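You operate a simulated robot arm through the tools that you are given. There is no shell and no other tool.

The job below is to be done with a simulated two-armed robot. You get a single attempt, and the scene is never put back.

Task
Test the yellow tube from the tube rack and stand it in the tray that the tester names.
Fine: tester dial on the tube's letter; tube in, then strip on; test button down two to four seconds; the other tubes stay in the tube rack. Set down upright: what you pick out.

The check looks at the end state, three seconds after you hand in, the way a careful person would. Anything else that was tipped, shoved, dropped, spilled or broken makes it a failure.

Robot
Two 7-joint arms with fingered hands on one trunk that stands fixed in place. Base frame: the origin is at the foot of the trunk, x ahead of it, y to its left, z up. Units: mm, rad, N and s.
The left shoulder is at [44, 170, 1146], the right one opposite. With the tool pointing down near the work surface each hand reaches from about 300 to 760 mm from the base axis, measured 20 degrees to its own side. Payload 4 kg a hand.
Tool frame (each hand has its own): the origin (TCP) lies between the finger pads and is the grasp point; the fingertips stand 26 mm ahead of it; z points along the fingers, y is the line along which they close. Largest opening 132 mm; the body of the gripper starts 73 mm behind the TCP. The gripper is a hand of 4 fingers: y runs from the thumb to the fingers, the wrist lies at [0, 0, -224] in the tool frame, and closing takes about 1.5 s.
Orientation is told as [roll, pitch, yaw] about the base's x, y, z axes, in that order, counted from this pose: with the fingers straight down and closing along the base's y, the tool's x points along the base's -x, its y along +y and its z along -z.

Tools
- The arms move only by the tool send_rows. It takes "left_increments", "right_increments" or both (then of equal length, played together; a hand with none holds still); each is a list of rows, each a list of 7 numbers: the turn, a rotation vector about the base's x, y, z in units of 8 degrees (1.0 is 8 degrees), then the shift along the base's x, y, z in units of 20 mm (1.0 is 20 mm), then the finger opening in mm, from 0 to 132. In form: [[wx, wy, wz, tx, ty, tz, gripper], ...]. A call has 1 to 20 rows; each row shifts and turns the commanded pose from where the row before left it. A call with a number of a shift or a turn outside -1 to 1 is refused whole. A row lasts 0.2 s, in which the tool goes at most 50 mm and 0.15 rad; a call with a longer step from one row to the next is refused whole, and so is a gripper value outside its range. Where a pose cannot be reached the arm comes as near as it can. A force on the tool above 40 N (or 10 N above the force at the start of the call, whichever is more), or a blocked arm, ends the call early, and 0.2 s more pass. Each finger travels about 45 mm/s and halts on what it meets, pressing with about 31 N; the grip force reading is that of the motor and also rises with nothing between the fingers. The clock runs only during rows and for 0.2 s after the last one: add rows that do not move to give the fingers time. The reply holds the time, the measured pose of the TCP, the force on the tool along the base axes, the opening and the grip force, in the units named above and with some noise, with the torque about the TCP (base axes, N m) and any sound that the robot's microphone picked up.
- Cameras (640 x 400 px; columns grow to the right, rows downward): "scene" is now at [129.7, 39.3, 1351.7]; the picture's right is [0.43, -0.90, -0.00], its down [-0.25, -0.12, -0.96] and it looks along [0.87, 0.41, -0.28] (base axes); focal length 226 px, centre (320, 200). "left" rides on the left gripper at [-68, 2, -97] in its tool frame; the picture's right is [-0.03, -1.00, 0.00], its down [0.82, -0.02, -0.58] and it looks along [0.58, -0.01, 0.82] (tool axes); focal length 270 px, centre (320, 200). "right" rides on the right gripper at [68, 2, -97] in its tool frame; the picture's right is [-0.02, 1.00, 0.00], its down [-0.82, -0.02, -0.58] and it looks along [-0.58, -0.01, 0.82] (tool axes); focal length 270 px, centre (320, 200). There is no depth. A picture from a camera that has moved, and an enlarged one, comes with that camera's place and axes in the base frame and with its lens.
- grab_frame(camera): a new picture of that camera. It takes no simulated time.
- move_column(by): slides the trunk up (or, below 0, down) by that many mm; the arms and the scene camera ride with it, the base frame stays. It gives what a move gives, with no picture.
- grasp_type(shape, hand): the hand has 4 fingers and takes this shape, open, in about a second: jaw (thumb against the fingers, like two jaws); tri (thumb and two fingers); tip (a fingertip pinch); poke (one finger out to press); point (the index stretched); flat (the hand flat); cup (the hand cupped); fist (a fist). The gripper value then closes the fingers along that shape, each until it touches; the sizes above hold for jaw. It gives what a move gives, with no picture.
- pan_tilt(pan, tilt): turns the head with the scene camera to pan (to the left, within 1.501 rad either way) and tilt (down, from -0.506 to 1.204), counted from straight ahead of the robot. It gives what a move gives.
- inspect(camera, box): a new picture of the part [left, top, right, bottom] of that camera's present view, enlarged. It takes no simulated time.
- hand_in(): hands the job in; it is judged then, once.

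Places have to be worked out from the pictures, the camera data and where the tool is seen. Open the grippers and draw the arms clear of the work before you hand the job in, unless the task says otherwise.

The tools are called after ">>>" as name(argument=value, ...) on one line, values as JSON. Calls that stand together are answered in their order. send_rows: Moves the arms, as the interface text tells. Its arguments: {"type":"object","properties":{"left_increments":{"type":"array","items":{"type":"array","items":{"type":"number"}}},"right_increments":{"type":"array","items":{"type":"array","items":{"type":"number"}}}},"required":[]} The other tools are called the same way: move_column (by) slides the trunk up or down; grasp_type (shape, hand) gives the hand a shape; pan_tilt (pan, tilt) turns the head that bears the scene camera; grab_frame (camera) takes a picture; inspect (camera, box) takes an enlarged picture of a part of a camera's view; hand_in () hands the job in.

At the start:

```text
time: 0.0
left_tcp_pos: [291.4, 370.9, 1318.0]
left_tool_rot: [0.001, -0.002, -0.001]
left_contact_force: [-0.9, 0.2, -0.1]
left_wrist_torque: [-0.01, -0.02, -0.02]
left_opening: 131.8
left_grip_force: 0.1
left_shape: jaw
right_tcp_pos: [398.4, 6.3, 1297.3]
right_tool_rot: [0.0, 0.002, 0.0]
right_contact_force: [0.2, 0.2, -0.1]
right_wrist_torque: [-0.03, 0.02, 0.01]
right_opening: 132.0
right_grip_force: 0.1
right_shape: jaw
trunk travel left (down, up): [-375.0, 380.0]
head pan, tilt: [0.44, 0.283]
```

scene: 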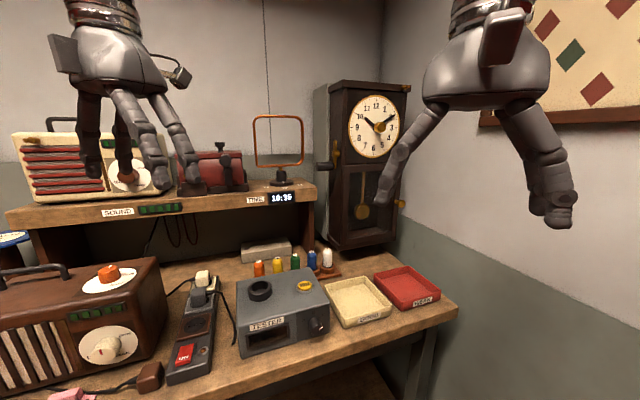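
right: 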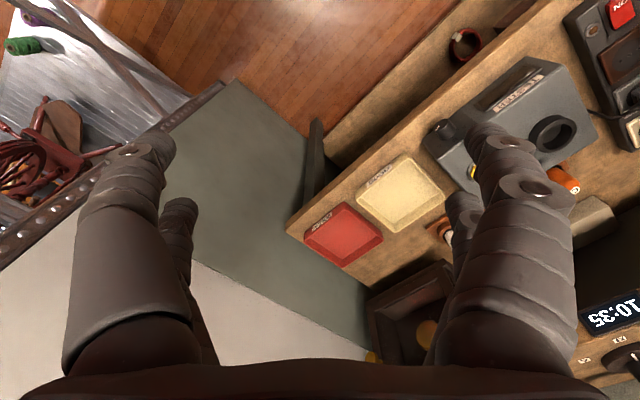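
left: 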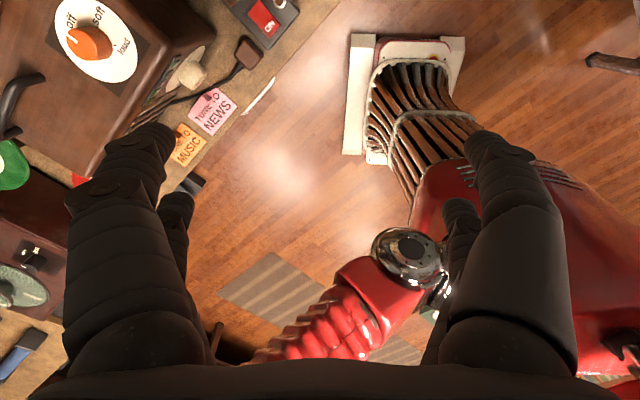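

I start by looking closer at the bench: tester, tube rack and trays.

>>> inspect(camera="scene", box=[220, 230, 460, 380])

>>> inspect(camera="scene", box=[150, 250, 340, 390])

>>> inspect(camera="right", box=[280, 20, 640, 280])

```text
2.67 times, centred on (340, 305) of scene
camera zoom: at [129.7, 39.3, 1351.7], right [0.43, -0.9, 0.0], down [-0.25, -0.12, -0.96], along [0.87, 0.41, -0.28], focal length 603 px, centre (267, -80)
```

zoom: 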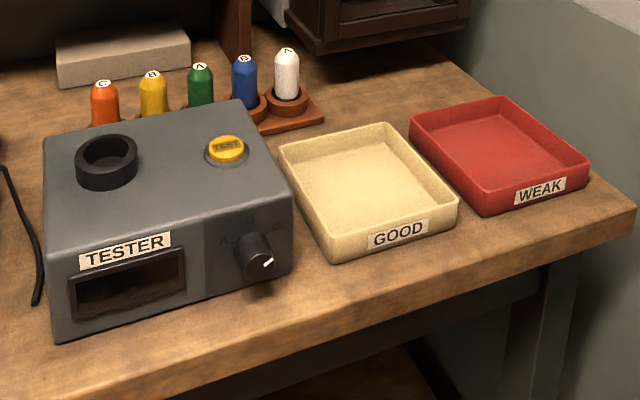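

```text
2.86 times, centred on (245, 320) of scene
camera zoom: at [129.7, 39.3, 1351.7], right [0.43, -0.9, 0.0], down [-0.25, -0.12, -0.96], along [0.87, 0.41, -0.28], focal length 646 px, centre (534, -143)
```

zoom: 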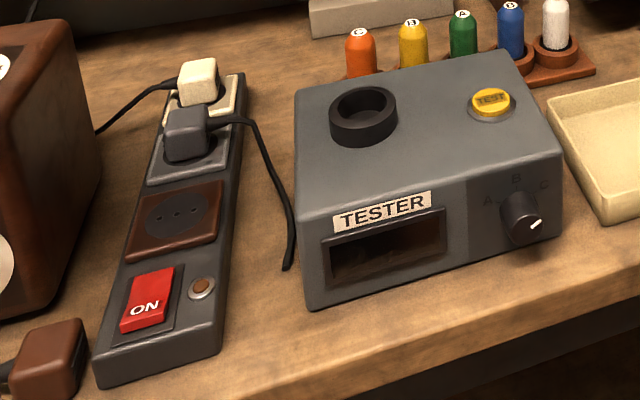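

```text
1.54 times, centred on (460, 150) of right
camera zoom: at [330.3, 9.0, 1393.3], right [0.02, 1.0, 0.0], down [0.82, -0.02, 0.58], along [0.58, -0.01, -0.82], focal length 416 px, centre (105, 277)
```

zoom: 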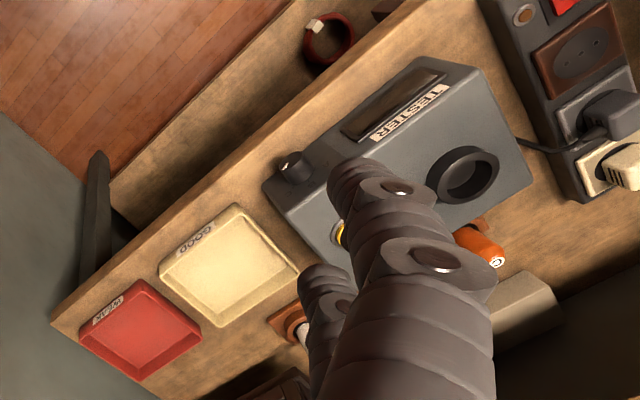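

The bench lies ahead-left; the strip lamp looks dark and the dial seems to point at C. I tilt the head down to see the bench squarely.

>>> pan_tilt(pan=0.45, tilt=0.75)

```text
time: 0.9
left_tcp_pos: [291.4, 370.7, 1318.7]
left_tool_rot: [0.0, -0.001, -0.001]
left_contact_force: [-0.5, 0.2, 0.2]
left_wrist_torque: [0.0, 0.02, 0.02]
left_opening: 132.0
left_grip_force: 0.0
left_shape: jaw
right_tcp_pos: [398.5, 6.9, 1297.5]
right_tool_rot: [-0.001, 0.001, 0.0]
right_contact_force: [-0.5, 0.2, 0.0]
right_wrist_torque: [-0.02, -0.01, 0.02]
right_opening: 132.1
right_grip_force: 0.0
right_shape: jaw
trunk travel left (down, up): [-375.0, 380.0]
head pan, tilt: [0.45, 0.75]
```

Now I look at the new view from the head.

>>> grab_frame(camera="scene")

>>> inspect(camera="scene", box=[220, 80, 460, 230])

>>> inspect(camera="scene", box=[100, 120, 340, 270])

```text
taken
camera scene: at [119.8, 35.6, 1309.8], right [0.44, -0.9, 0.0], down [-0.61, -0.3, -0.73], along [0.66, 0.32, -0.68], focal length 226 px, centre (320, 200)
```

scene: 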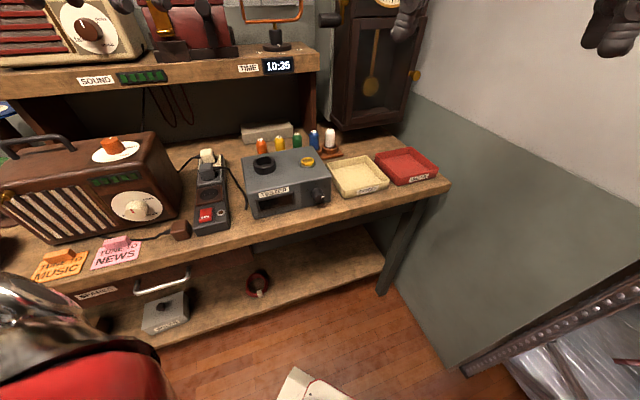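

```text
2.67 times, centred on (340, 155) of scene
camera zoom: at [119.8, 35.6, 1309.8], right [0.44, -0.9, 0.0], down [-0.61, -0.3, -0.73], along [0.66, 0.32, -0.68], focal length 603 px, centre (267, 320)
```

zoom: 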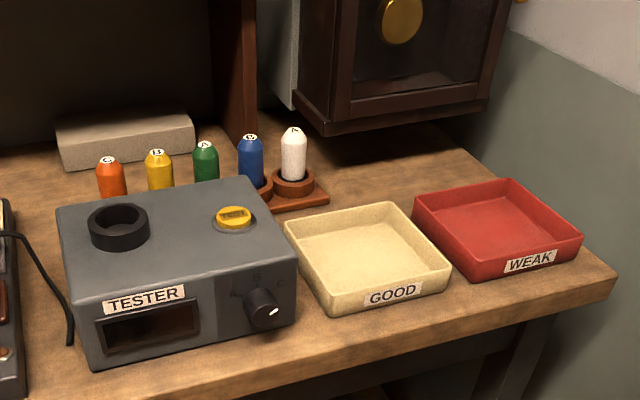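

```text
2.67 times, centred on (220, 195) of scene
camera zoom: at [119.8, 35.6, 1309.8], right [0.44, -0.9, 0.0], down [-0.61, -0.3, -0.73], along [0.66, 0.32, -0.68], focal length 603 px, centre (587, 213)
```

zoom: 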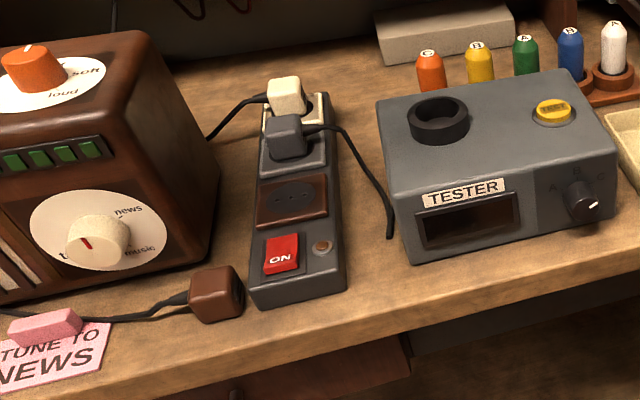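

The bench seems turned about 45° to my left, with trays nearer and tubes further back. To triangulate properly I turn the right hand 45° and bring it to about (430, 150), so its camera looks over the bench, with the hand made a fist for a freer view.

>>> send_rows(right_increments=[[0, 0, 0.703, 0.2, 0.9, 0, 132], [0, 0, 0.703, 0.2, 0.9, 0, 132], [0, 0, 0.703, 0.2, 0.9, 0, 132], [0, 0, 0.703, 0.2, 0.9, 0, 132], [0, 0, 0.703, 0.2, 0.9, 0, 132], [0, 0, 0.703, 0.2, 0.9, 0, 132], [0, 0, 0.703, 0.2, 0.9, 0, 132], [0, 0, 0.703, 0.2, 0.9, 0, 132], [0, 0, 0, 0, 0, 0, 132]])

>>> grab_frame(camera="right")

>>> grab_frame(camera="scene")

```text
time: 2.9
left_tcp_pos: [292.1, 370.2, 1317.5]
left_tool_rot: [0.0, 0.001, 0.0]
left_contact_force: [0.8, -0.2, 0.6]
left_wrist_torque: [0.0, -0.03, -0.06]
left_opening: 132.2
left_grip_force: 0.1
left_shape: jaw
right_tcp_pos: [432.1, 145.6, 1301.7]
right_tool_rot: [0.007, -0.007, 0.774]
right_contact_force: [0.4, -0.2, -0.4]
right_wrist_torque: [-0.01, -0.03, -0.02]
right_opening: 132.0
right_grip_force: 0.1
right_shape: jaw
trunk travel left (down, up): [-375.0, 380.0]
head pan, tilt: [0.45, 0.75]
```

```text
taken
camera right: at [383.1, 98.4, 1397.7], right [-0.68, 0.73, 0.01], down [0.6, 0.55, 0.58], along [0.42, 0.4, -0.81], focal length 270 px, centre (320, 200)
```

right: 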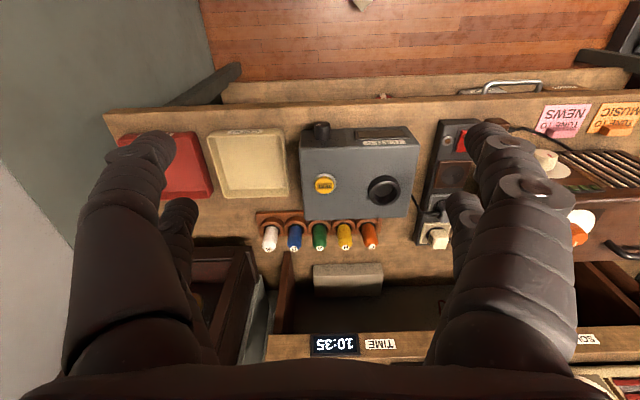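

```text
taken
camera scene: at [120.0, 35.5, 1309.7], right [0.44, -0.9, 0.0], down [-0.61, -0.3, -0.73], along [0.66, 0.32, -0.68], focal length 226 px, centre (320, 200)
```

scene: 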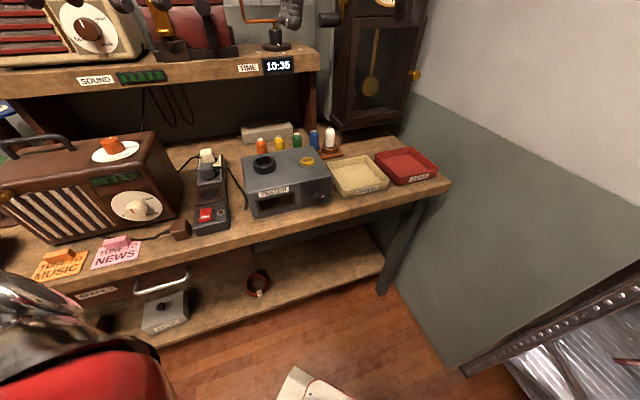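

The turned camera looks squarely at the bench. I enlarge the middle part.

>>> inspect(camera="right", box=[190, 90, 480, 270])

>>> inspect(camera="right", box=[240, 190, 400, 290])

```text
2.21 times, centred on (335, 180) of right
camera zoom: at [383.1, 98.4, 1397.7], right [-0.68, 0.73, 0.01], down [0.6, 0.55, 0.58], along [0.42, 0.4, -0.81], focal length 596 px, centre (287, 244)
```

zoom: 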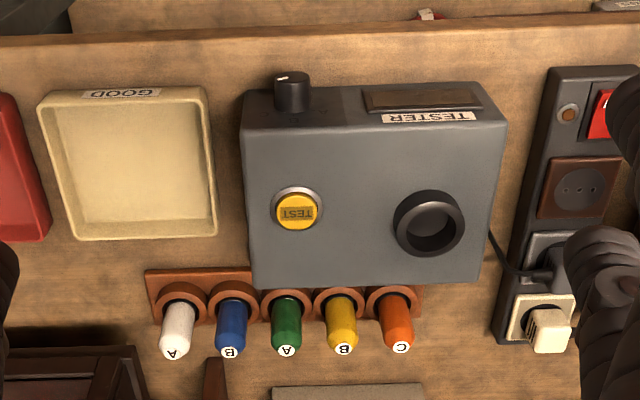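

```text
4.00 times, centred on (320, 240) of right
camera zoom: at [383.1, 98.4, 1397.7], right [-0.68, 0.73, 0.01], down [0.6, 0.55, 0.58], along [0.42, 0.4, -0.81], focal length 1081 px, centre (320, 40)
```

zoom: 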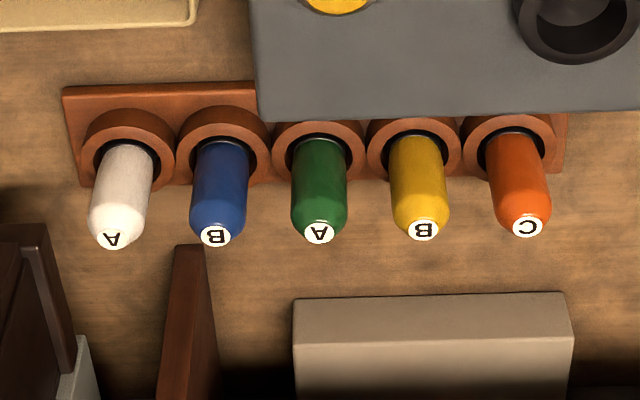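

Yellow's cap reads B. Combining views I put the table at z≈853, tester top ≈947, ring ≈(503,379), test button ≈(580,296), GOOD tray centre ≈(684,182). I now look at the dial, strip and display in detail.

>>> inspect(camera="scene", box=[290, 165, 346, 200])

>>> inspect(camera="right", box=[290, 110, 370, 160])

>>> inspect(camera="scene", box=[170, 140, 250, 240])

>>> inspect(camera="right", box=[400, 100, 520, 260])

```text
11.43 times, centred on (318, 182) of scene
camera zoom: at [120.0, 35.5, 1309.7], right [0.44, -0.9, 0.0], down [-0.61, -0.3, -0.73], along [0.66, 0.32, -0.68], focal length 2584 px, centre (343, 400)
```

zoom: 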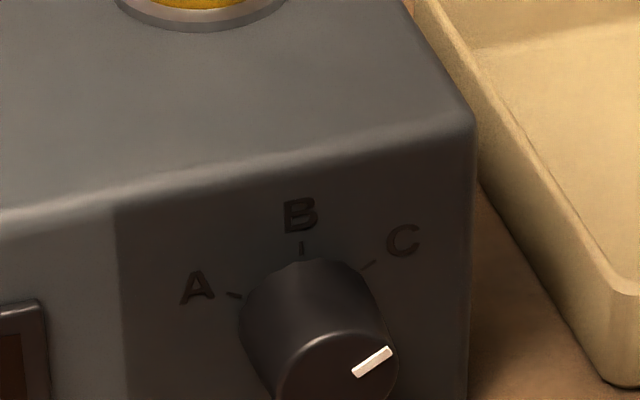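

```text
8.00 times, centred on (330, 135) of right
camera zoom: at [383.1, 98.4, 1397.7], right [-0.68, 0.73, 0.01], down [0.6, 0.55, 0.58], along [0.42, 0.4, -0.81], focal length 2162 px, centre (240, 720)
```

zoom: 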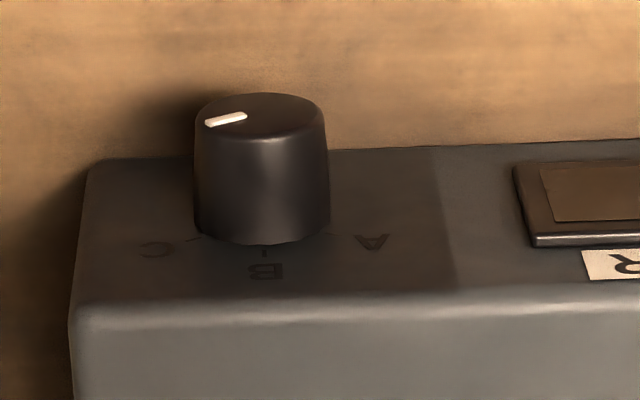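

```text
4.00 times, centred on (210, 190) of scene
camera zoom: at [120.0, 35.5, 1309.7], right [0.44, -0.9, 0.0], down [-0.61, -0.3, -0.73], along [0.66, 0.32, -0.68], focal length 905 px, centre (760, 240)
```

zoom: 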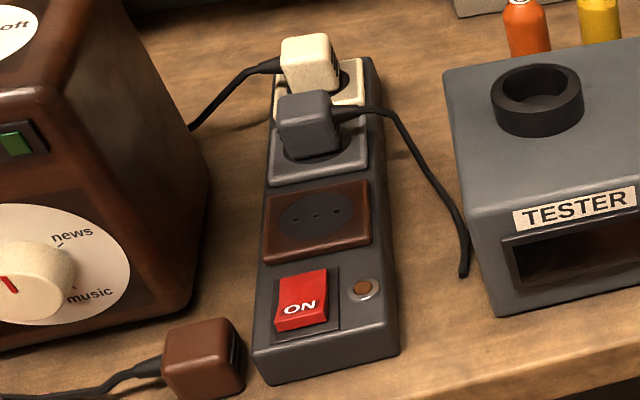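

```text
2.50 times, centred on (460, 180) of right
camera zoom: at [383.1, 98.4, 1397.7], right [-0.68, 0.73, 0.01], down [0.6, 0.55, 0.58], along [0.42, 0.4, -0.81], focal length 676 px, centre (-30, 250)
```

zoom: 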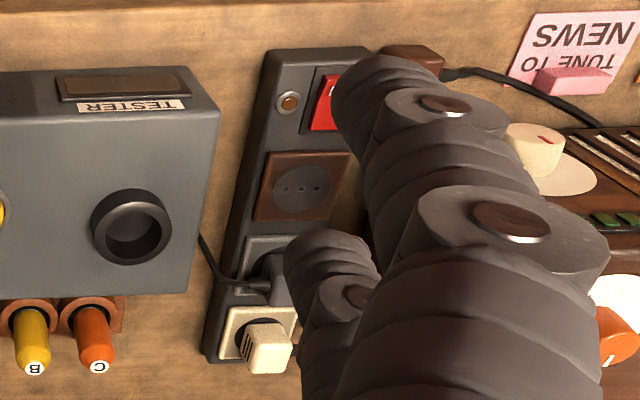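

The dial points at C (about 60° right of B); the strip's lamp is dark and the ON end of the rocker is raised. Before planning grasps I look at the left hand's real finger shape with the head camera.

>>> pan_tilt(pan=1.1, tilt=0.1)

>>> grab_frame(camera="scene")

```text
time: 3.9
left_tcp_pos: [291.8, 370.8, 1318.1]
left_tool_rot: [0.0, 0.001, 0.0]
left_contact_force: [0.0, 0.2, 0.2]
left_wrist_torque: [0.0, 0.01, 0.01]
left_opening: 131.9
left_grip_force: 0.0
left_shape: jaw
right_tcp_pos: [431.8, 146.7, 1301.8]
right_tool_rot: [0.007, -0.007, 0.775]
right_contact_force: [-0.3, 0.2, 0.4]
right_wrist_torque: [0.01, -0.03, -0.01]
right_opening: 132.0
right_grip_force: 0.0
right_shape: jaw
trunk travel left (down, up): [-375.0, 380.0]
head pan, tilt: [1.1, 0.099]
```

```text
taken
camera scene: at [87.0, 81.6, 1368.7], right [0.89, -0.45, 0.0], down [-0.05, -0.09, -0.99], along [0.45, 0.89, -0.1], focal length 226 px, centre (320, 200)
```

scene: 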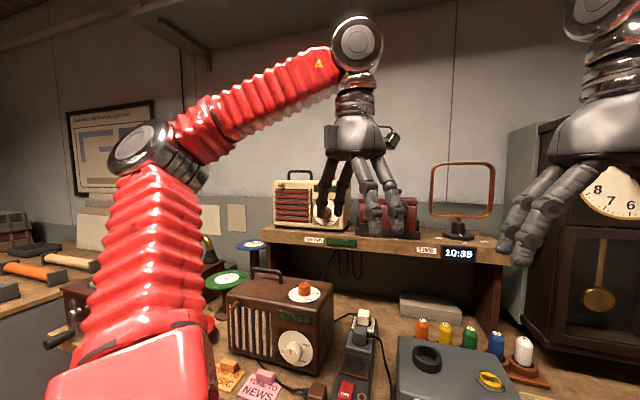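

>>> inspect(camera="scene", box=[290, 70, 450, 250])

>>> inspect(camera="scene", box=[330, 290, 560, 400])

```text
2.22 times, centred on (370, 160) of scene
camera zoom: at [87.0, 81.6, 1368.7], right [0.89, -0.45, 0.0], down [-0.05, -0.09, -0.99], along [0.45, 0.89, -0.1], focal length 502 px, centre (209, 289)
```

zoom: 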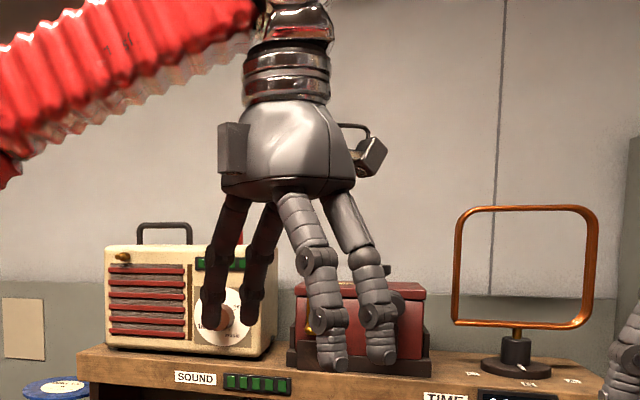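

```text
2.78 times, centred on (445, 345) of scene
camera zoom: at [87.0, 81.6, 1368.7], right [0.89, -0.45, 0.0], down [-0.05, -0.09, -0.99], along [0.45, 0.89, -0.1], focal length 629 px, centre (-28, -204)
```

zoom: 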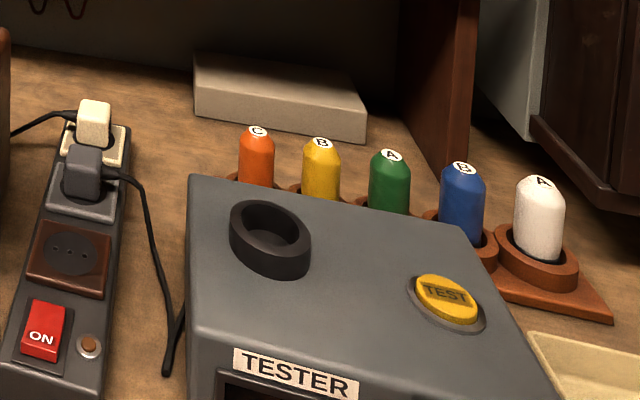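

The jaw is two fingers against two, about 36 mm apart. I try the "tip" shape to see whether it is a narrower pinch.

>>> grasp_type(shape="tip", hand="left")

>>> inspect(camera="scene", box=[290, 70, 450, 250])

>>> grab_frame(camera="left")

```text
time: 4.8
left_tcp_pos: [290.4, 369.3, 1317.5]
left_tool_rot: [0.001, -0.001, 0.001]
left_contact_force: [0.0, -0.2, -0.6]
left_wrist_torque: [0.0, -0.01, 0.01]
left_opening: 131.9
left_grip_force: 0.1
left_shape: tip
right_tcp_pos: [433.0, 146.2, 1302.1]
right_tool_rot: [0.008, -0.007, 0.775]
right_contact_force: [0.4, 0.3, 0.8]
right_wrist_torque: [-0.01, -0.01, -0.02]
right_opening: 131.7
right_grip_force: 0.1
right_shape: jaw
trunk travel left (down, up): [-375.0, 380.0]
head pan, tilt: [1.1, 0.099]
```

```text
2.22 times, centred on (370, 160) of scene
camera zoom: at [86.9, 81.6, 1368.7], right [0.89, -0.45, 0.0], down [-0.05, -0.09, -0.99], along [0.45, 0.89, -0.1], focal length 502 px, centre (209, 289)
```

zoom: 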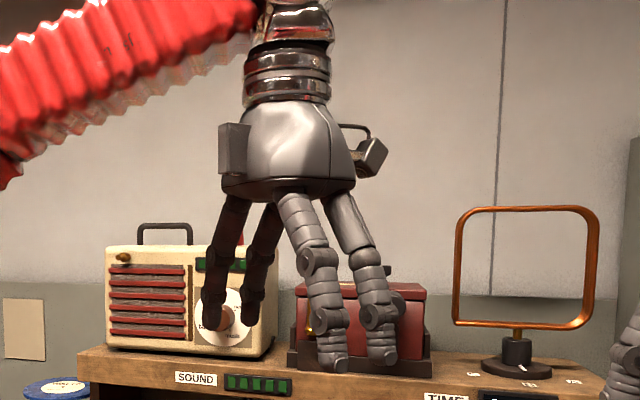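

```text
taken
camera left: at [360.5, 372.3, 1415.0], right [0.03, -1.0, 0.0], down [-0.82, -0.02, 0.58], along [-0.58, -0.01, -0.82], focal length 270 px, centre (320, 200)
```

left: 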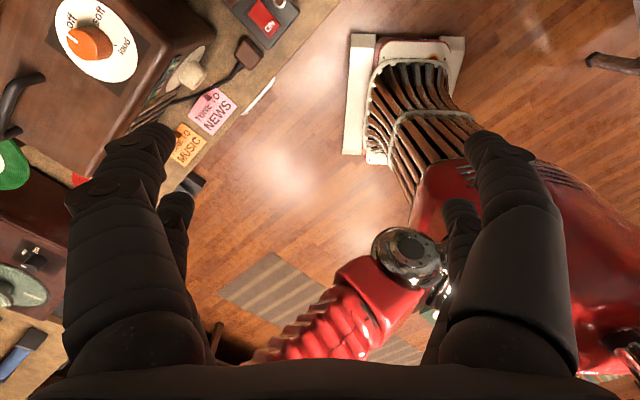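

Open, it looks the same; I close it to 34 mm in the air to see how the tip shape closes.

>>> send_rows(left_increments=[[0, 0, 0, 0, 0, 0, 34], [0, 0, 0, 0, 0, 0, 34], [0, 0, 0, 0, 0, 0, 34], [0, 0, 0, 0, 0, 0, 34], [0, 0, 0, 0, 0, 0, 34], [0, 0, 0, 0, 0, 0, 34], [0, 0, 0, 0, 0, 0, 34]])

>>> inspect(camera="scene", box=[290, 70, 450, 250])

>>> grab_frame(camera="left")

```text
time: 6.4
left_tcp_pos: [291.6, 371.5, 1318.9]
left_tool_rot: [0.0, -0.001, 0.001]
left_contact_force: [0.1, 0.4, 0.0]
left_wrist_torque: [0.04, 0.01, -0.02]
left_opening: 34.2
left_grip_force: 0.0
left_shape: tip
right_tcp_pos: [433.4, 145.1, 1302.6]
right_tool_rot: [0.007, -0.005, 0.773]
right_contact_force: [-1.0, 0.5, 0.0]
right_wrist_torque: [-0.03, -0.01, 0.01]
right_opening: 132.1
right_grip_force: 0.1
right_shape: jaw
trunk travel left (down, up): [-375.0, 380.0]
head pan, tilt: [1.1, 0.099]
```

```text
2.22 times, centred on (370, 160) of scene
camera zoom: at [86.9, 81.6, 1368.7], right [0.89, -0.45, 0.0], down [-0.05, -0.09, -0.99], along [0.45, 0.89, -0.1], focal length 502 px, centre (209, 289)
```

zoom: 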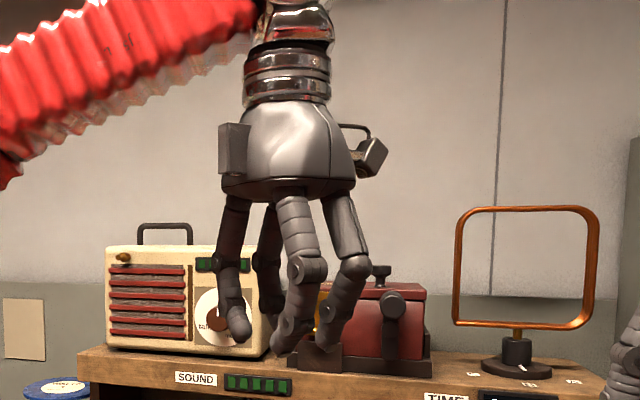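

```text
taken
camera left: at [360.5, 372.3, 1415.0], right [0.03, -1.0, 0.0], down [-0.82, -0.02, 0.58], along [-0.58, -0.01, -0.82], focal length 270 px, centre (320, 200)
```

left: 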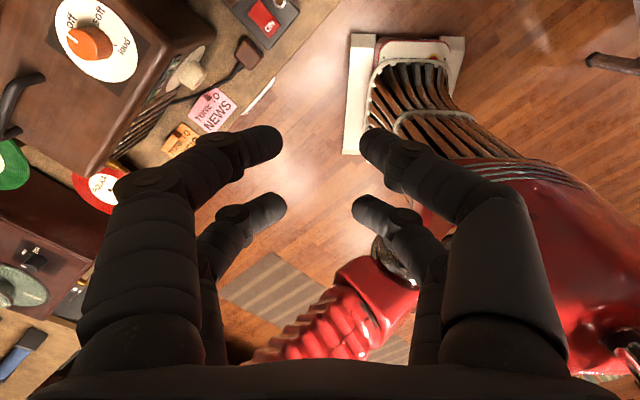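

In tip shape the knuckles bulge out widely. I compare with jaw at the same opening.

>>> grasp_type(shape="jaw", hand="left")

>>> send_rows(left_increments=[[0, 0, 0, 0, 0, 0, 34], [0, 0, 0, 0, 0, 0, 34], [0, 0, 0, 0, 0, 0, 34], [0, 0, 0, 0, 0, 0, 34], [0, 0, 0, 0, 0, 0, 34], [0, 0, 0, 0, 0, 0, 34], [0, 0, 0, 0, 0, 0, 34]])

>>> inspect(camera="scene", box=[290, 70, 450, 250])

>>> grab_frame(camera="left")

```text
time: 7.3
left_tcp_pos: [291.8, 370.9, 1317.9]
left_tool_rot: [-0.001, 0.0, -0.001]
left_contact_force: [-0.1, 0.1, -0.9]
left_wrist_torque: [0.0, -0.01, 0.06]
left_opening: 132.0
left_grip_force: 0.1
left_shape: jaw
right_tcp_pos: [434.0, 145.1, 1302.0]
right_tool_rot: [0.007, -0.006, 0.774]
right_contact_force: [0.1, 0.0, -0.3]
right_wrist_torque: [-0.02, -0.04, -0.04]
right_opening: 131.7
right_grip_force: 0.1
right_shape: jaw
trunk travel left (down, up): [-375.0, 380.0]
head pan, tilt: [1.1, 0.099]
```

```text
time: 8.9
left_tcp_pos: [290.8, 370.0, 1317.0]
left_tool_rot: [0.0, -0.001, 0.0]
left_contact_force: [0.2, -0.4, 0.1]
left_wrist_torque: [0.01, -0.01, 0.05]
left_opening: 34.7
left_grip_force: 0.0
left_shape: jaw
right_tcp_pos: [433.4, 146.1, 1301.7]
right_tool_rot: [0.006, -0.008, 0.776]
right_contact_force: [-0.8, -0.7, 0.5]
right_wrist_torque: [-0.01, -0.01, -0.02]
right_opening: 131.7
right_grip_force: 0.1
right_shape: jaw
trunk travel left (down, up): [-375.0, 380.0]
head pan, tilt: [1.1, 0.099]
```

```text
2.22 times, centred on (370, 160) of scene
camera zoom: at [86.9, 81.6, 1368.7], right [0.89, -0.45, 0.0], down [-0.05, -0.09, -0.99], along [0.45, 0.89, -0.1], focal length 502 px, centre (209, 289)
```

zoom: 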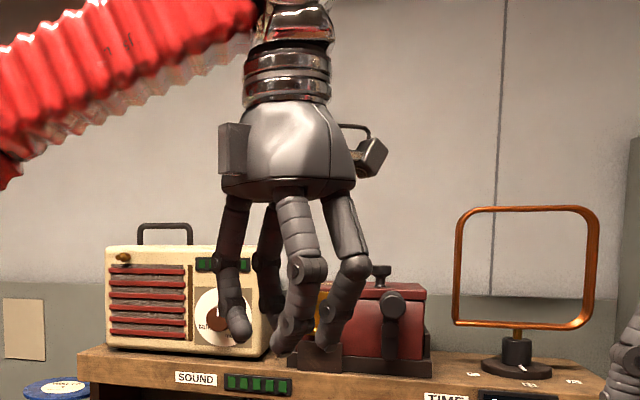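

```text
taken
camera left: at [360.5, 372.3, 1415.0], right [0.03, -1.0, 0.0], down [-0.82, -0.02, 0.58], along [-0.58, -0.01, -0.82], focal length 270 px, centre (320, 200)
```

left: 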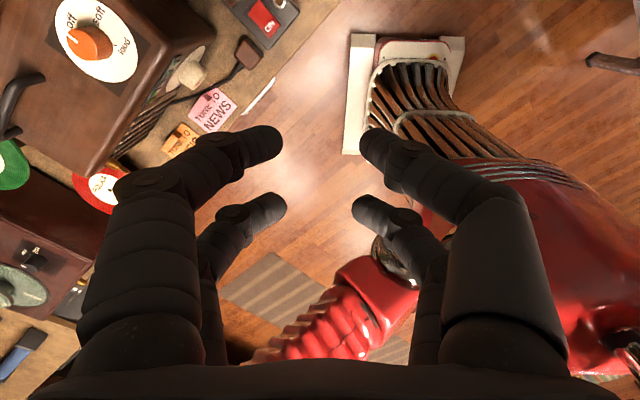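

Both shapes close alike: fingertips angled in, knuckles about 60 mm out near 20 mm behind the TCP. First the dial: I swing the right hand to point horizontally along the bench's depth (+x+y), in front of the dial.

>>> send_rows(right_increments=[[0.663, -0.663, 0, -0.13, -0.13, -0.5, 100], [0.663, -0.663, 0, -0.13, -0.13, -0.8, 80], [0.663, -0.663, 0, -0.13, -0.13, -1, 70], [0.663, -0.663, 0, -0.13, -0.13, -1, 70], [0.663, -0.663, 0, -0.13, -0.13, -1, 70], [0.663, -0.663, 0, -0.13, -0.13, -1, 70], [0.663, -0.663, 0, -0.13, -0.13, -1, 70], [0.663, -0.663, 0, -0.13, -0.13, -1, 70], [0.663, -0.663, 0, -0.13, -0.13, -1, 70], [0.663, -0.663, 0, -0.13, -0.13, -1, 70], [0.663, -0.663, 0, -0.13, -0.13, -1, 70], [0.663, -0.663, 0, -0.13, -0.13, -1, 70], [0, 0, 0, 0, 0, 0, 70]])

```text
time: 11.7
left_tcp_pos: [291.3, 371.7, 1318.5]
left_tool_rot: [0.001, 0.0, -0.001]
left_contact_force: [-0.2, 0.0, -0.4]
left_wrist_torque: [0.02, 0.01, -0.02]
left_opening: 34.5
left_grip_force: 0.2
left_shape: jaw
right_tcp_pos: [399.6, 122.1, 1070.2]
right_tool_rot: [0.222, -1.569, 0.562]
right_contact_force: [0.7, 0.5, -0.1]
right_wrist_torque: [0.0, 0.0, 0.01]
right_opening: 70.4
right_grip_force: 0.1
right_shape: jaw
trunk travel left (down, up): [-375.0, 380.0]
head pan, tilt: [1.1, 0.099]
```

>>> pan_tilt(pan=0.7, tilt=0.75)

>>> grab_frame(camera="right")

>>> grab_frame(camera="scene")

```text
time: 12.8
left_tcp_pos: [290.3, 369.9, 1319.3]
left_tool_rot: [0.001, 0.0, 0.0]
left_contact_force: [0.1, -0.4, -0.4]
left_wrist_torque: [-0.02, 0.01, 0.01]
left_opening: 34.1
left_grip_force: 0.1
left_shape: jaw
right_tcp_pos: [398.7, 120.3, 1071.7]
right_tool_rot: [0.142, -1.57, 0.643]
right_contact_force: [0.4, 0.0, 0.4]
right_wrist_torque: [0.0, -0.01, 0.03]
right_opening: 70.5
right_grip_force: 0.0
right_shape: jaw
trunk travel left (down, up): [-375.0, 380.0]
head pan, tilt: [0.7, 0.75]
```

```text
taken
camera right: at [329.5, 54.2, 1001.8], right [-0.71, 0.71, 0.03], down [-0.39, -0.42, 0.82], along [0.59, 0.57, 0.58], focal length 270 px, centre (320, 200)
```

right: 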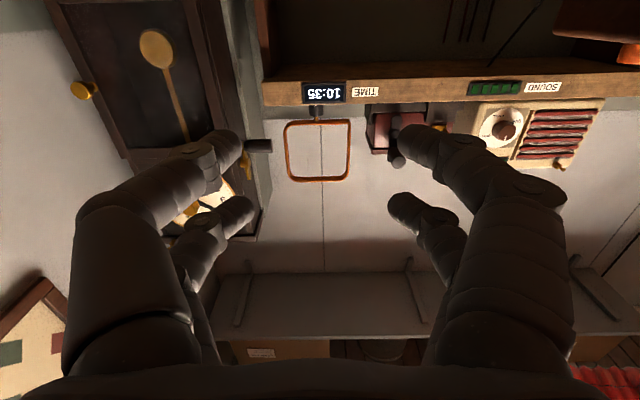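

```text
taken
camera scene: at [108.5, 53.0, 1309.8], right [0.64, -0.76, 0.0], down [-0.52, -0.44, -0.73], along [0.56, 0.47, -0.68], focal length 226 px, centre (320, 200)
```

scene: 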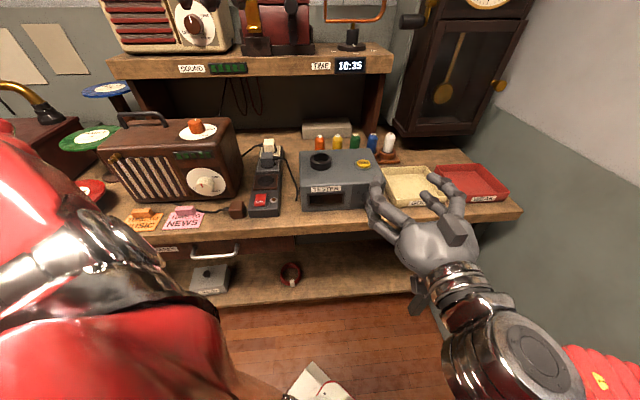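

The hand is now horizontal, pointing into the bench. I bring it down to the dial's height, about 60 mm in front of it.

>>> send_rows(right_increments=[[0, 0, 0, 0.3, 0.27, -0.92, 70], [0, 0, 0, 0.3, 0.27, -0.92, 70], [0, 0, 0, 0.3, 0.27, -0.92, 70], [0, 0, 0, 0.3, 0.27, -0.92, 70], [0, 0, 0, 0.3, 0.27, -0.92, 70], [0, 0, 0, 0.3, 0.27, -0.92, 70], [0, 0, 0, 0.3, 0.27, -0.92, 70], [0, 0, 0, 0.3, 0.27, -0.92, 70], [0, 0, 0, 0.3, 0.27, -0.92, 70], [0, 0, 0, 0.3, 0.3, 0, 70], [0, 0, 0, 0, 0, 0, 70]])

>>> grab_frame(camera="right")

>>> grab_frame(camera="scene")

```text
time: 15.2
left_tcp_pos: [291.0, 370.9, 1318.0]
left_tool_rot: [0.0, 0.001, 0.002]
left_contact_force: [-0.3, -0.7, 0.8]
left_wrist_torque: [-0.02, -0.01, -0.01]
left_opening: 34.3
left_grip_force: 0.0
left_shape: jaw
right_tcp_pos: [457.8, 175.9, 908.7]
right_tool_rot: [0.436, -1.568, 0.351]
right_contact_force: [-0.8, 0.5, 0.5]
right_wrist_torque: [0.0, 0.0, 0.04]
right_opening: 70.5
right_grip_force: 0.0
right_shape: jaw
trunk travel left (down, up): [-375.0, 380.0]
head pan, tilt: [0.7, 0.75]
```

```text
taken
camera right: at [388.7, 108.4, 838.5], right [-0.71, 0.71, 0.03], down [-0.39, -0.42, 0.82], along [0.59, 0.57, 0.58], focal length 270 px, centre (320, 200)
```

right: 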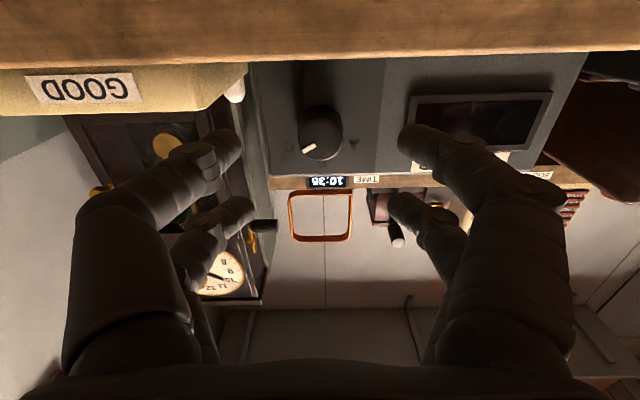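

```text
taken
camera scene: at [108.3, 52.9, 1309.7], right [0.64, -0.76, 0.0], down [-0.52, -0.44, -0.73], along [0.56, 0.47, -0.68], focal length 226 px, centre (320, 200)
```

scene: 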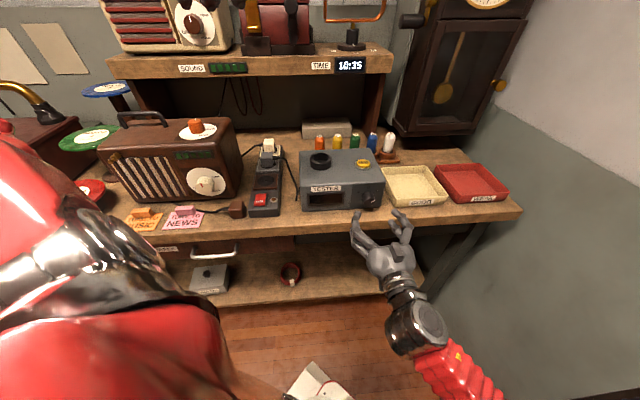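

The dial is in view of the right hand's camera from below. I enlarge it to centre the hand on its axis.

>>> inspect(camera="right", box=[250, 60, 410, 180])

>>> inspect(camera="scene", box=[340, 170, 420, 230])

```text
3.33 times, centred on (330, 120) of right
camera zoom: at [388.7, 108.4, 838.5], right [-0.71, 0.71, 0.03], down [-0.39, -0.42, 0.82], along [0.59, 0.57, 0.58], focal length 901 px, centre (287, 467)
```

zoom: 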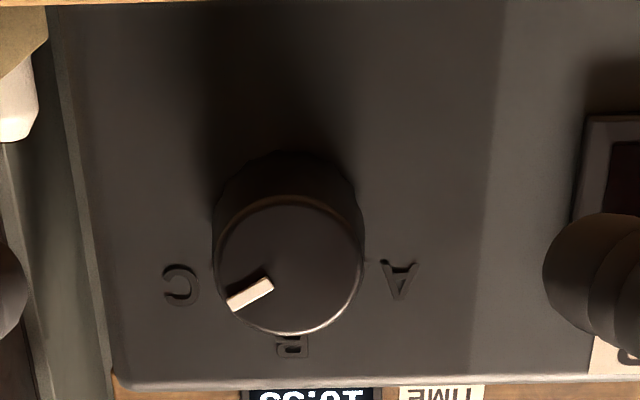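

```text
6.67 times, centred on (380, 200) of scene
camera zoom: at [108.3, 52.9, 1309.7], right [0.64, -0.76, 0.0], down [-0.52, -0.44, -0.73], along [0.56, 0.47, -0.68], focal length 1508 px, centre (-80, 200)
```

zoom: 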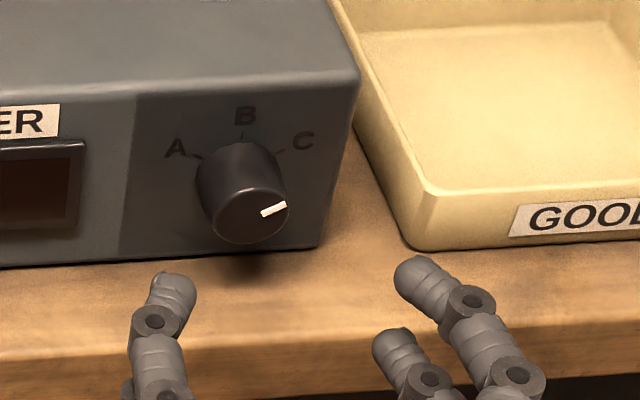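

The dial's axis sits about 4 mm above and 1 mm left of my tool axis. I correct that, roll the hand 16° clockwise (viewer's sense) as a wind-up, and advance halfway.

>>> send_rows(right_increments=[[0.707, 0.707, 0, 0, 0, 0.18, 70], [0.707, 0.707, 0, 0, 0, 0, 70], [0, 0, 0, 0.35, 0.35, 0, 70], [0, 0, 0, 0.35, 0.35, 0, 70], [0, 0, 0, 0.35, 0.35, 0, 70], [0, 0, 0, 0.35, 0.35, 0, 70], [0, 0, 0, 0, 0, 0, 70]])

>>> inspect(camera="right", box=[220, 60, 420, 220])

>>> inspect(camera="scene", box=[330, 160, 430, 240])

```text
time: 16.8
left_tcp_pos: [291.2, 370.3, 1318.0]
left_tool_rot: [0.0, 0.0, 0.002]
left_contact_force: [-0.5, -0.2, -1.3]
left_wrist_torque: [-0.02, -0.01, 0.01]
left_opening: 34.2
left_grip_force: 0.0
left_shape: jaw
right_tcp_pos: [487.2, 200.5, 909.9]
right_tool_rot: [1.565, -1.293, -0.777]
right_contact_force: [0.0, 0.9, 0.5]
right_wrist_torque: [-0.01, 0.02, 0.0]
right_opening: 70.8
right_grip_force: 0.0
right_shape: jaw
trunk travel left (down, up): [-375.0, 380.0]
head pan, tilt: [0.7, 0.75]
```

```text
2.50 times, centred on (320, 140) of right
camera zoom: at [403.5, 147.6, 843.7], right [-0.67, 0.67, 0.3], down [-0.23, -0.58, 0.78], along [0.7, 0.46, 0.55], focal length 676 px, centre (320, 350)
```

zoom: 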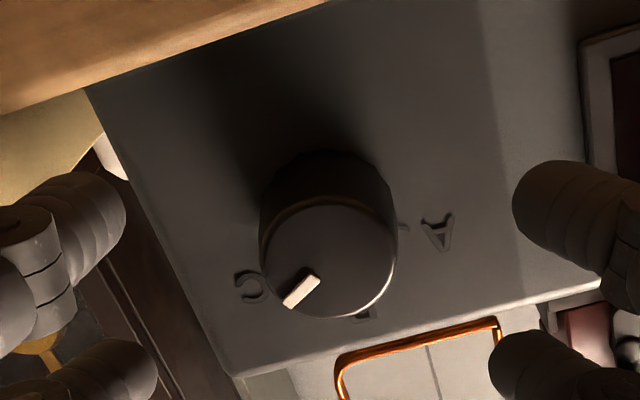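

```text
5.00 times, centred on (380, 200) of scene
camera zoom: at [108.4, 52.9, 1309.7], right [0.64, -0.76, 0.0], down [-0.52, -0.44, -0.73], along [0.56, 0.47, -0.68], focal length 1131 px, centre (20, 200)
```

zoom: 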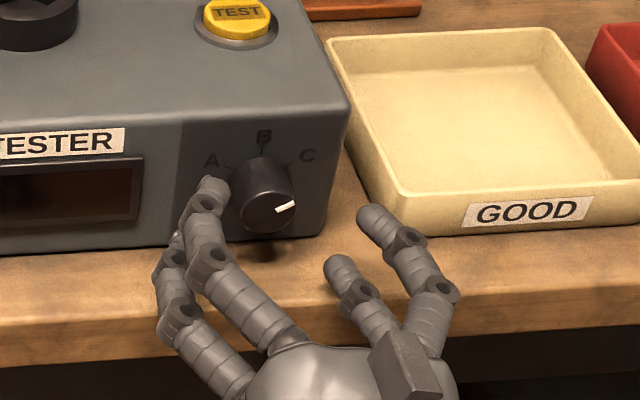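

The dial centre is about 2.5 mm left of the tool axis. I correct for it and advance the last 29 mm so the fingertips surround the dial, still open.

>>> send_rows(right_increments=[[0, 0, 0, 0.31, 0.37, 0.04, 64], [0, 0, 0, 0.31, 0.37, 0.04, 60], [0, 0, 0, 0.31, 0.37, 0.02, 56], [0, 0, 0, 0, 0, 0, 56]])

>>> grab_frame(camera="right")

>>> inspect(camera="scene", box=[330, 160, 430, 240])

```text
time: 17.8
left_tcp_pos: [290.9, 370.9, 1318.3]
left_tool_rot: [0.0, 0.0, 0.0]
left_contact_force: [0.2, -0.3, 0.6]
left_wrist_torque: [0.02, 0.03, -0.01]
left_opening: 34.5
left_grip_force: 0.1
left_shape: jaw
right_tcp_pos: [506.4, 224.5, 912.2]
right_tool_rot: [1.566, -1.291, -0.779]
right_contact_force: [-0.2, -0.4, 0.0]
right_wrist_torque: [-0.03, 0.02, 0.02]
right_opening: 56.4
right_grip_force: 0.1
right_shape: jaw
trunk travel left (down, up): [-375.0, 380.0]
head pan, tilt: [0.7, 0.75]
```

```text
taken
camera right: at [422.8, 171.0, 846.4], right [-0.67, 0.67, 0.3], down [-0.23, -0.58, 0.78], along [0.7, 0.46, 0.55], focal length 270 px, centre (320, 200)
```

right: 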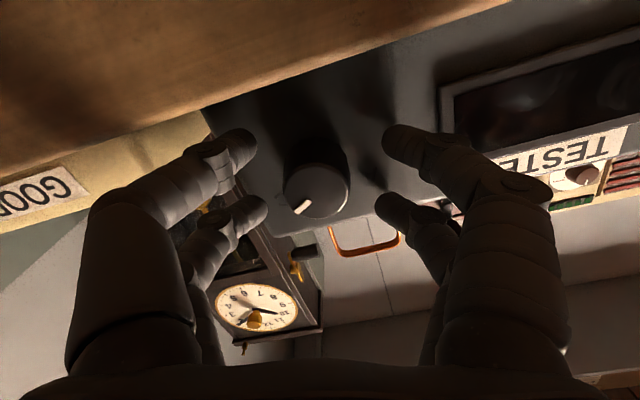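

```text
5.00 times, centred on (380, 200) of scene
camera zoom: at [108.4, 52.9, 1309.7], right [0.64, -0.76, 0.0], down [-0.52, -0.44, -0.73], along [0.56, 0.47, -0.68], focal length 1131 px, centre (20, 200)
```

zoom: 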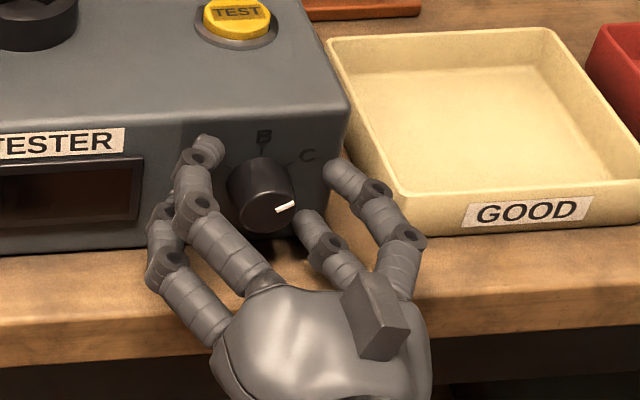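

The dial is centred between the fingers. I close on it.

>>> send_rows(right_increments=[[0, 0, 0, 0, 0, 0, 30], [0, 0, 0, 0, 0, 0, 10], [0, 0, 0, 0, 0, 0, 5], [0, 0, 0, 0, 0, 0, 5], [0, 0, 0, 0, 0, 0, 5], [0, 0, 0, 0, 0, 0, 5]])

>>> grab_frame(camera="right")

>>> inspect(camera="scene", box=[330, 160, 430, 240])

```text
time: 19.2
left_tcp_pos: [291.3, 371.3, 1317.5]
left_tool_rot: [0.001, -0.001, 0.0]
left_contact_force: [0.7, 0.4, -0.4]
left_wrist_torque: [-0.01, 0.01, 0.01]
left_opening: 34.4
left_grip_force: 0.0
left_shape: jaw
right_tcp_pos: [506.4, 225.2, 911.1]
right_tool_rot: [1.562, -1.291, -0.776]
right_contact_force: [0.8, 4.3, -1.3]
right_wrist_torque: [0.08, -0.19, 0.14]
right_opening: 2.0
right_grip_force: 31.2
right_shape: jaw
trunk travel left (down, up): [-375.0, 380.0]
head pan, tilt: [0.7, 0.75]
```

```text
taken
camera right: at [422.5, 171.6, 846.2], right [-0.68, 0.67, 0.3], down [-0.23, -0.58, 0.78], along [0.7, 0.46, 0.55], focal length 270 px, centre (320, 200)
```

right: 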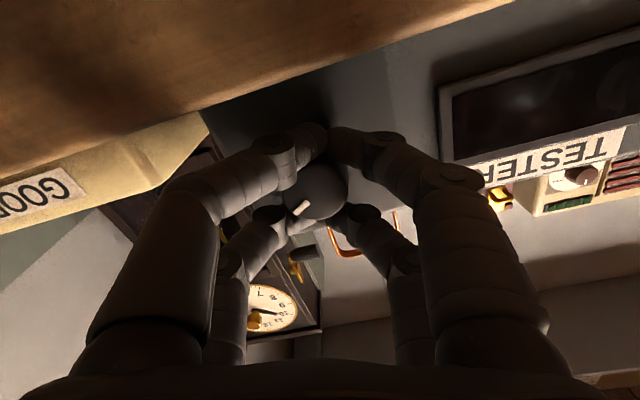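

```text
5.00 times, centred on (380, 200) of scene
camera zoom: at [108.6, 53.5, 1309.7], right [0.64, -0.76, 0.0], down [-0.52, -0.44, -0.73], along [0.56, 0.47, -0.68], focal length 1131 px, centre (20, 200)
```

zoom: 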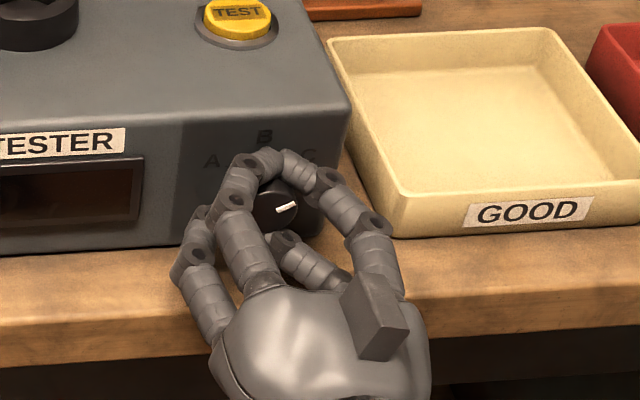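

The four fingers cage the dial with 31 N reported. I turn 8° first, counter-clockwise (viewer), to see whether the dial follows.

>>> send_rows(right_increments=[[-0.354, -0.354, 0, 0, 0, 0, 0], [-0.354, -0.354, 0, 0, 0, 0, 0], [-0.354, -0.354, 0, 0, 0, 0, 0], [-0.354, -0.354, 0, 0, 0, 0, 0]])

>>> grab_frame(camera="right")

>>> inspect(camera="scene", box=[330, 160, 430, 240])

```text
time: 20.2
left_tcp_pos: [291.6, 371.1, 1318.5]
left_tool_rot: [-0.001, 0.003, -0.001]
left_contact_force: [0.3, 0.3, 0.0]
left_wrist_torque: [0.03, 0.03, 0.04]
left_opening: 34.6
left_grip_force: 0.2
left_shape: jaw
right_tcp_pos: [505.2, 225.3, 912.8]
right_tool_rot: [-0.265, -1.568, 1.05]
right_contact_force: [2.4, 9.3, -2.0]
right_wrist_torque: [0.1, -0.06, 0.24]
right_opening: 1.4
right_grip_force: 31.1
right_shape: jaw
trunk travel left (down, up): [-375.0, 380.0]
head pan, tilt: [0.7, 0.75]
```

```text
taken
camera right: at [435.4, 158.5, 842.7], right [-0.71, 0.71, 0.02], down [-0.39, -0.42, 0.82], along [0.59, 0.57, 0.57], focal length 270 px, centre (320, 200)
```

right: 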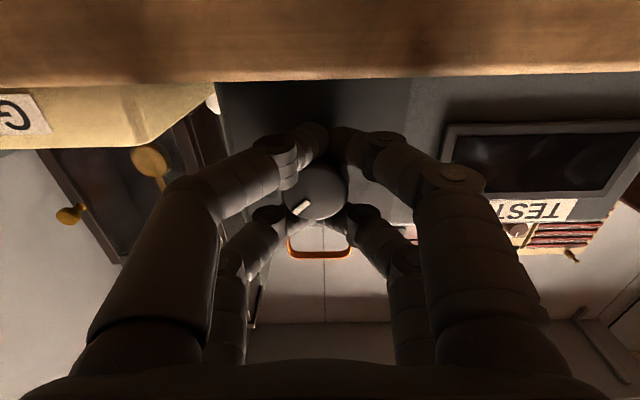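

```text
5.00 times, centred on (380, 200) of scene
camera zoom: at [109.0, 54.0, 1309.6], right [0.64, -0.76, 0.0], down [-0.52, -0.44, -0.73], along [0.56, 0.47, -0.68], focal length 1131 px, centre (20, 200)
```

zoom: 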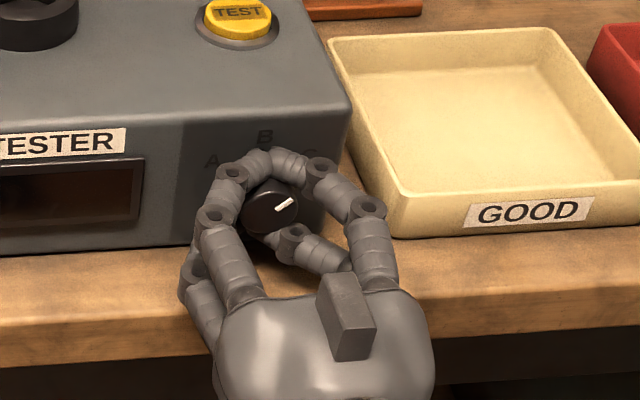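

The dial follows the hand and the tester stays put. I turn another 16°.

>>> send_rows(right_increments=[[-0.354, -0.354, 0, 0, 0, 0, 0], [-0.354, -0.354, 0, 0, 0, 0, 0], [-0.354, -0.354, 0, 0, 0, 0, 0], [-0.354, -0.354, 0, 0, 0, 0, 0]])

>>> grab_frame(camera="right")

>>> inspect(camera="scene", box=[330, 160, 430, 240])

```text
time: 21.2
left_tcp_pos: [291.3, 371.8, 1317.9]
left_tool_rot: [0.001, 0.003, 0.001]
left_contact_force: [0.5, -0.5, 0.1]
left_wrist_torque: [-0.01, 0.0, -0.01]
left_opening: 34.3
left_grip_force: 0.1
left_shape: jaw
right_tcp_pos: [505.2, 225.3, 910.6]
right_tool_rot: [-1.556, -1.292, 2.342]
right_contact_force: [-1.1, 7.0, -7.3]
right_wrist_torque: [0.0, 0.07, 0.37]
right_opening: 1.2
right_grip_force: 31.4
right_shape: jaw
trunk travel left (down, up): [-375.0, 380.0]
head pan, tilt: [0.7, 0.75]
```

```text
taken
camera right: at [448.6, 145.3, 844.3], right [-0.69, 0.68, -0.25], down [-0.55, -0.26, 0.79], along [0.48, 0.68, 0.56], focal length 270 px, centre (320, 200)
```

right: 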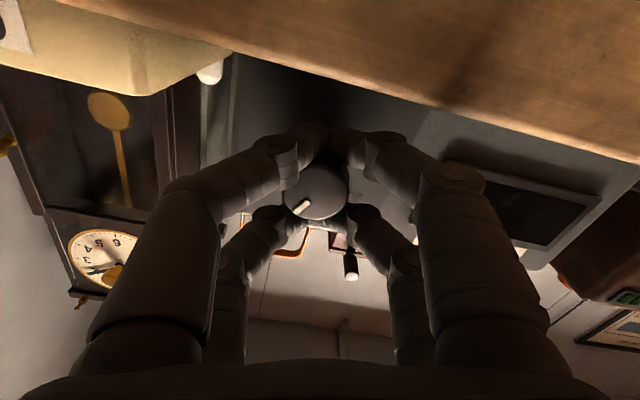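

```text
5.00 times, centred on (380, 200) of scene
camera zoom: at [108.9, 53.9, 1309.6], right [0.64, -0.76, 0.0], down [-0.52, -0.44, -0.73], along [0.56, 0.47, -0.68], focal length 1131 px, centre (20, 200)
```

zoom: 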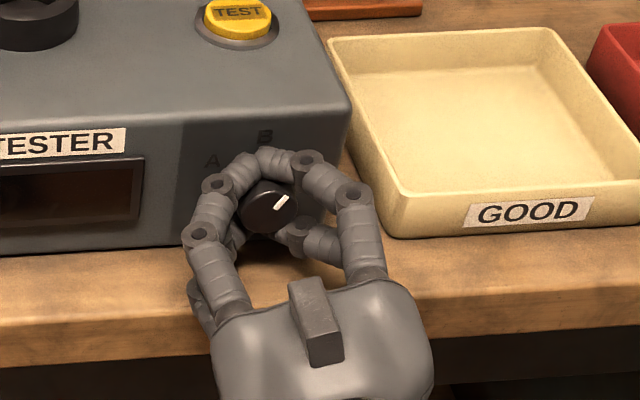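

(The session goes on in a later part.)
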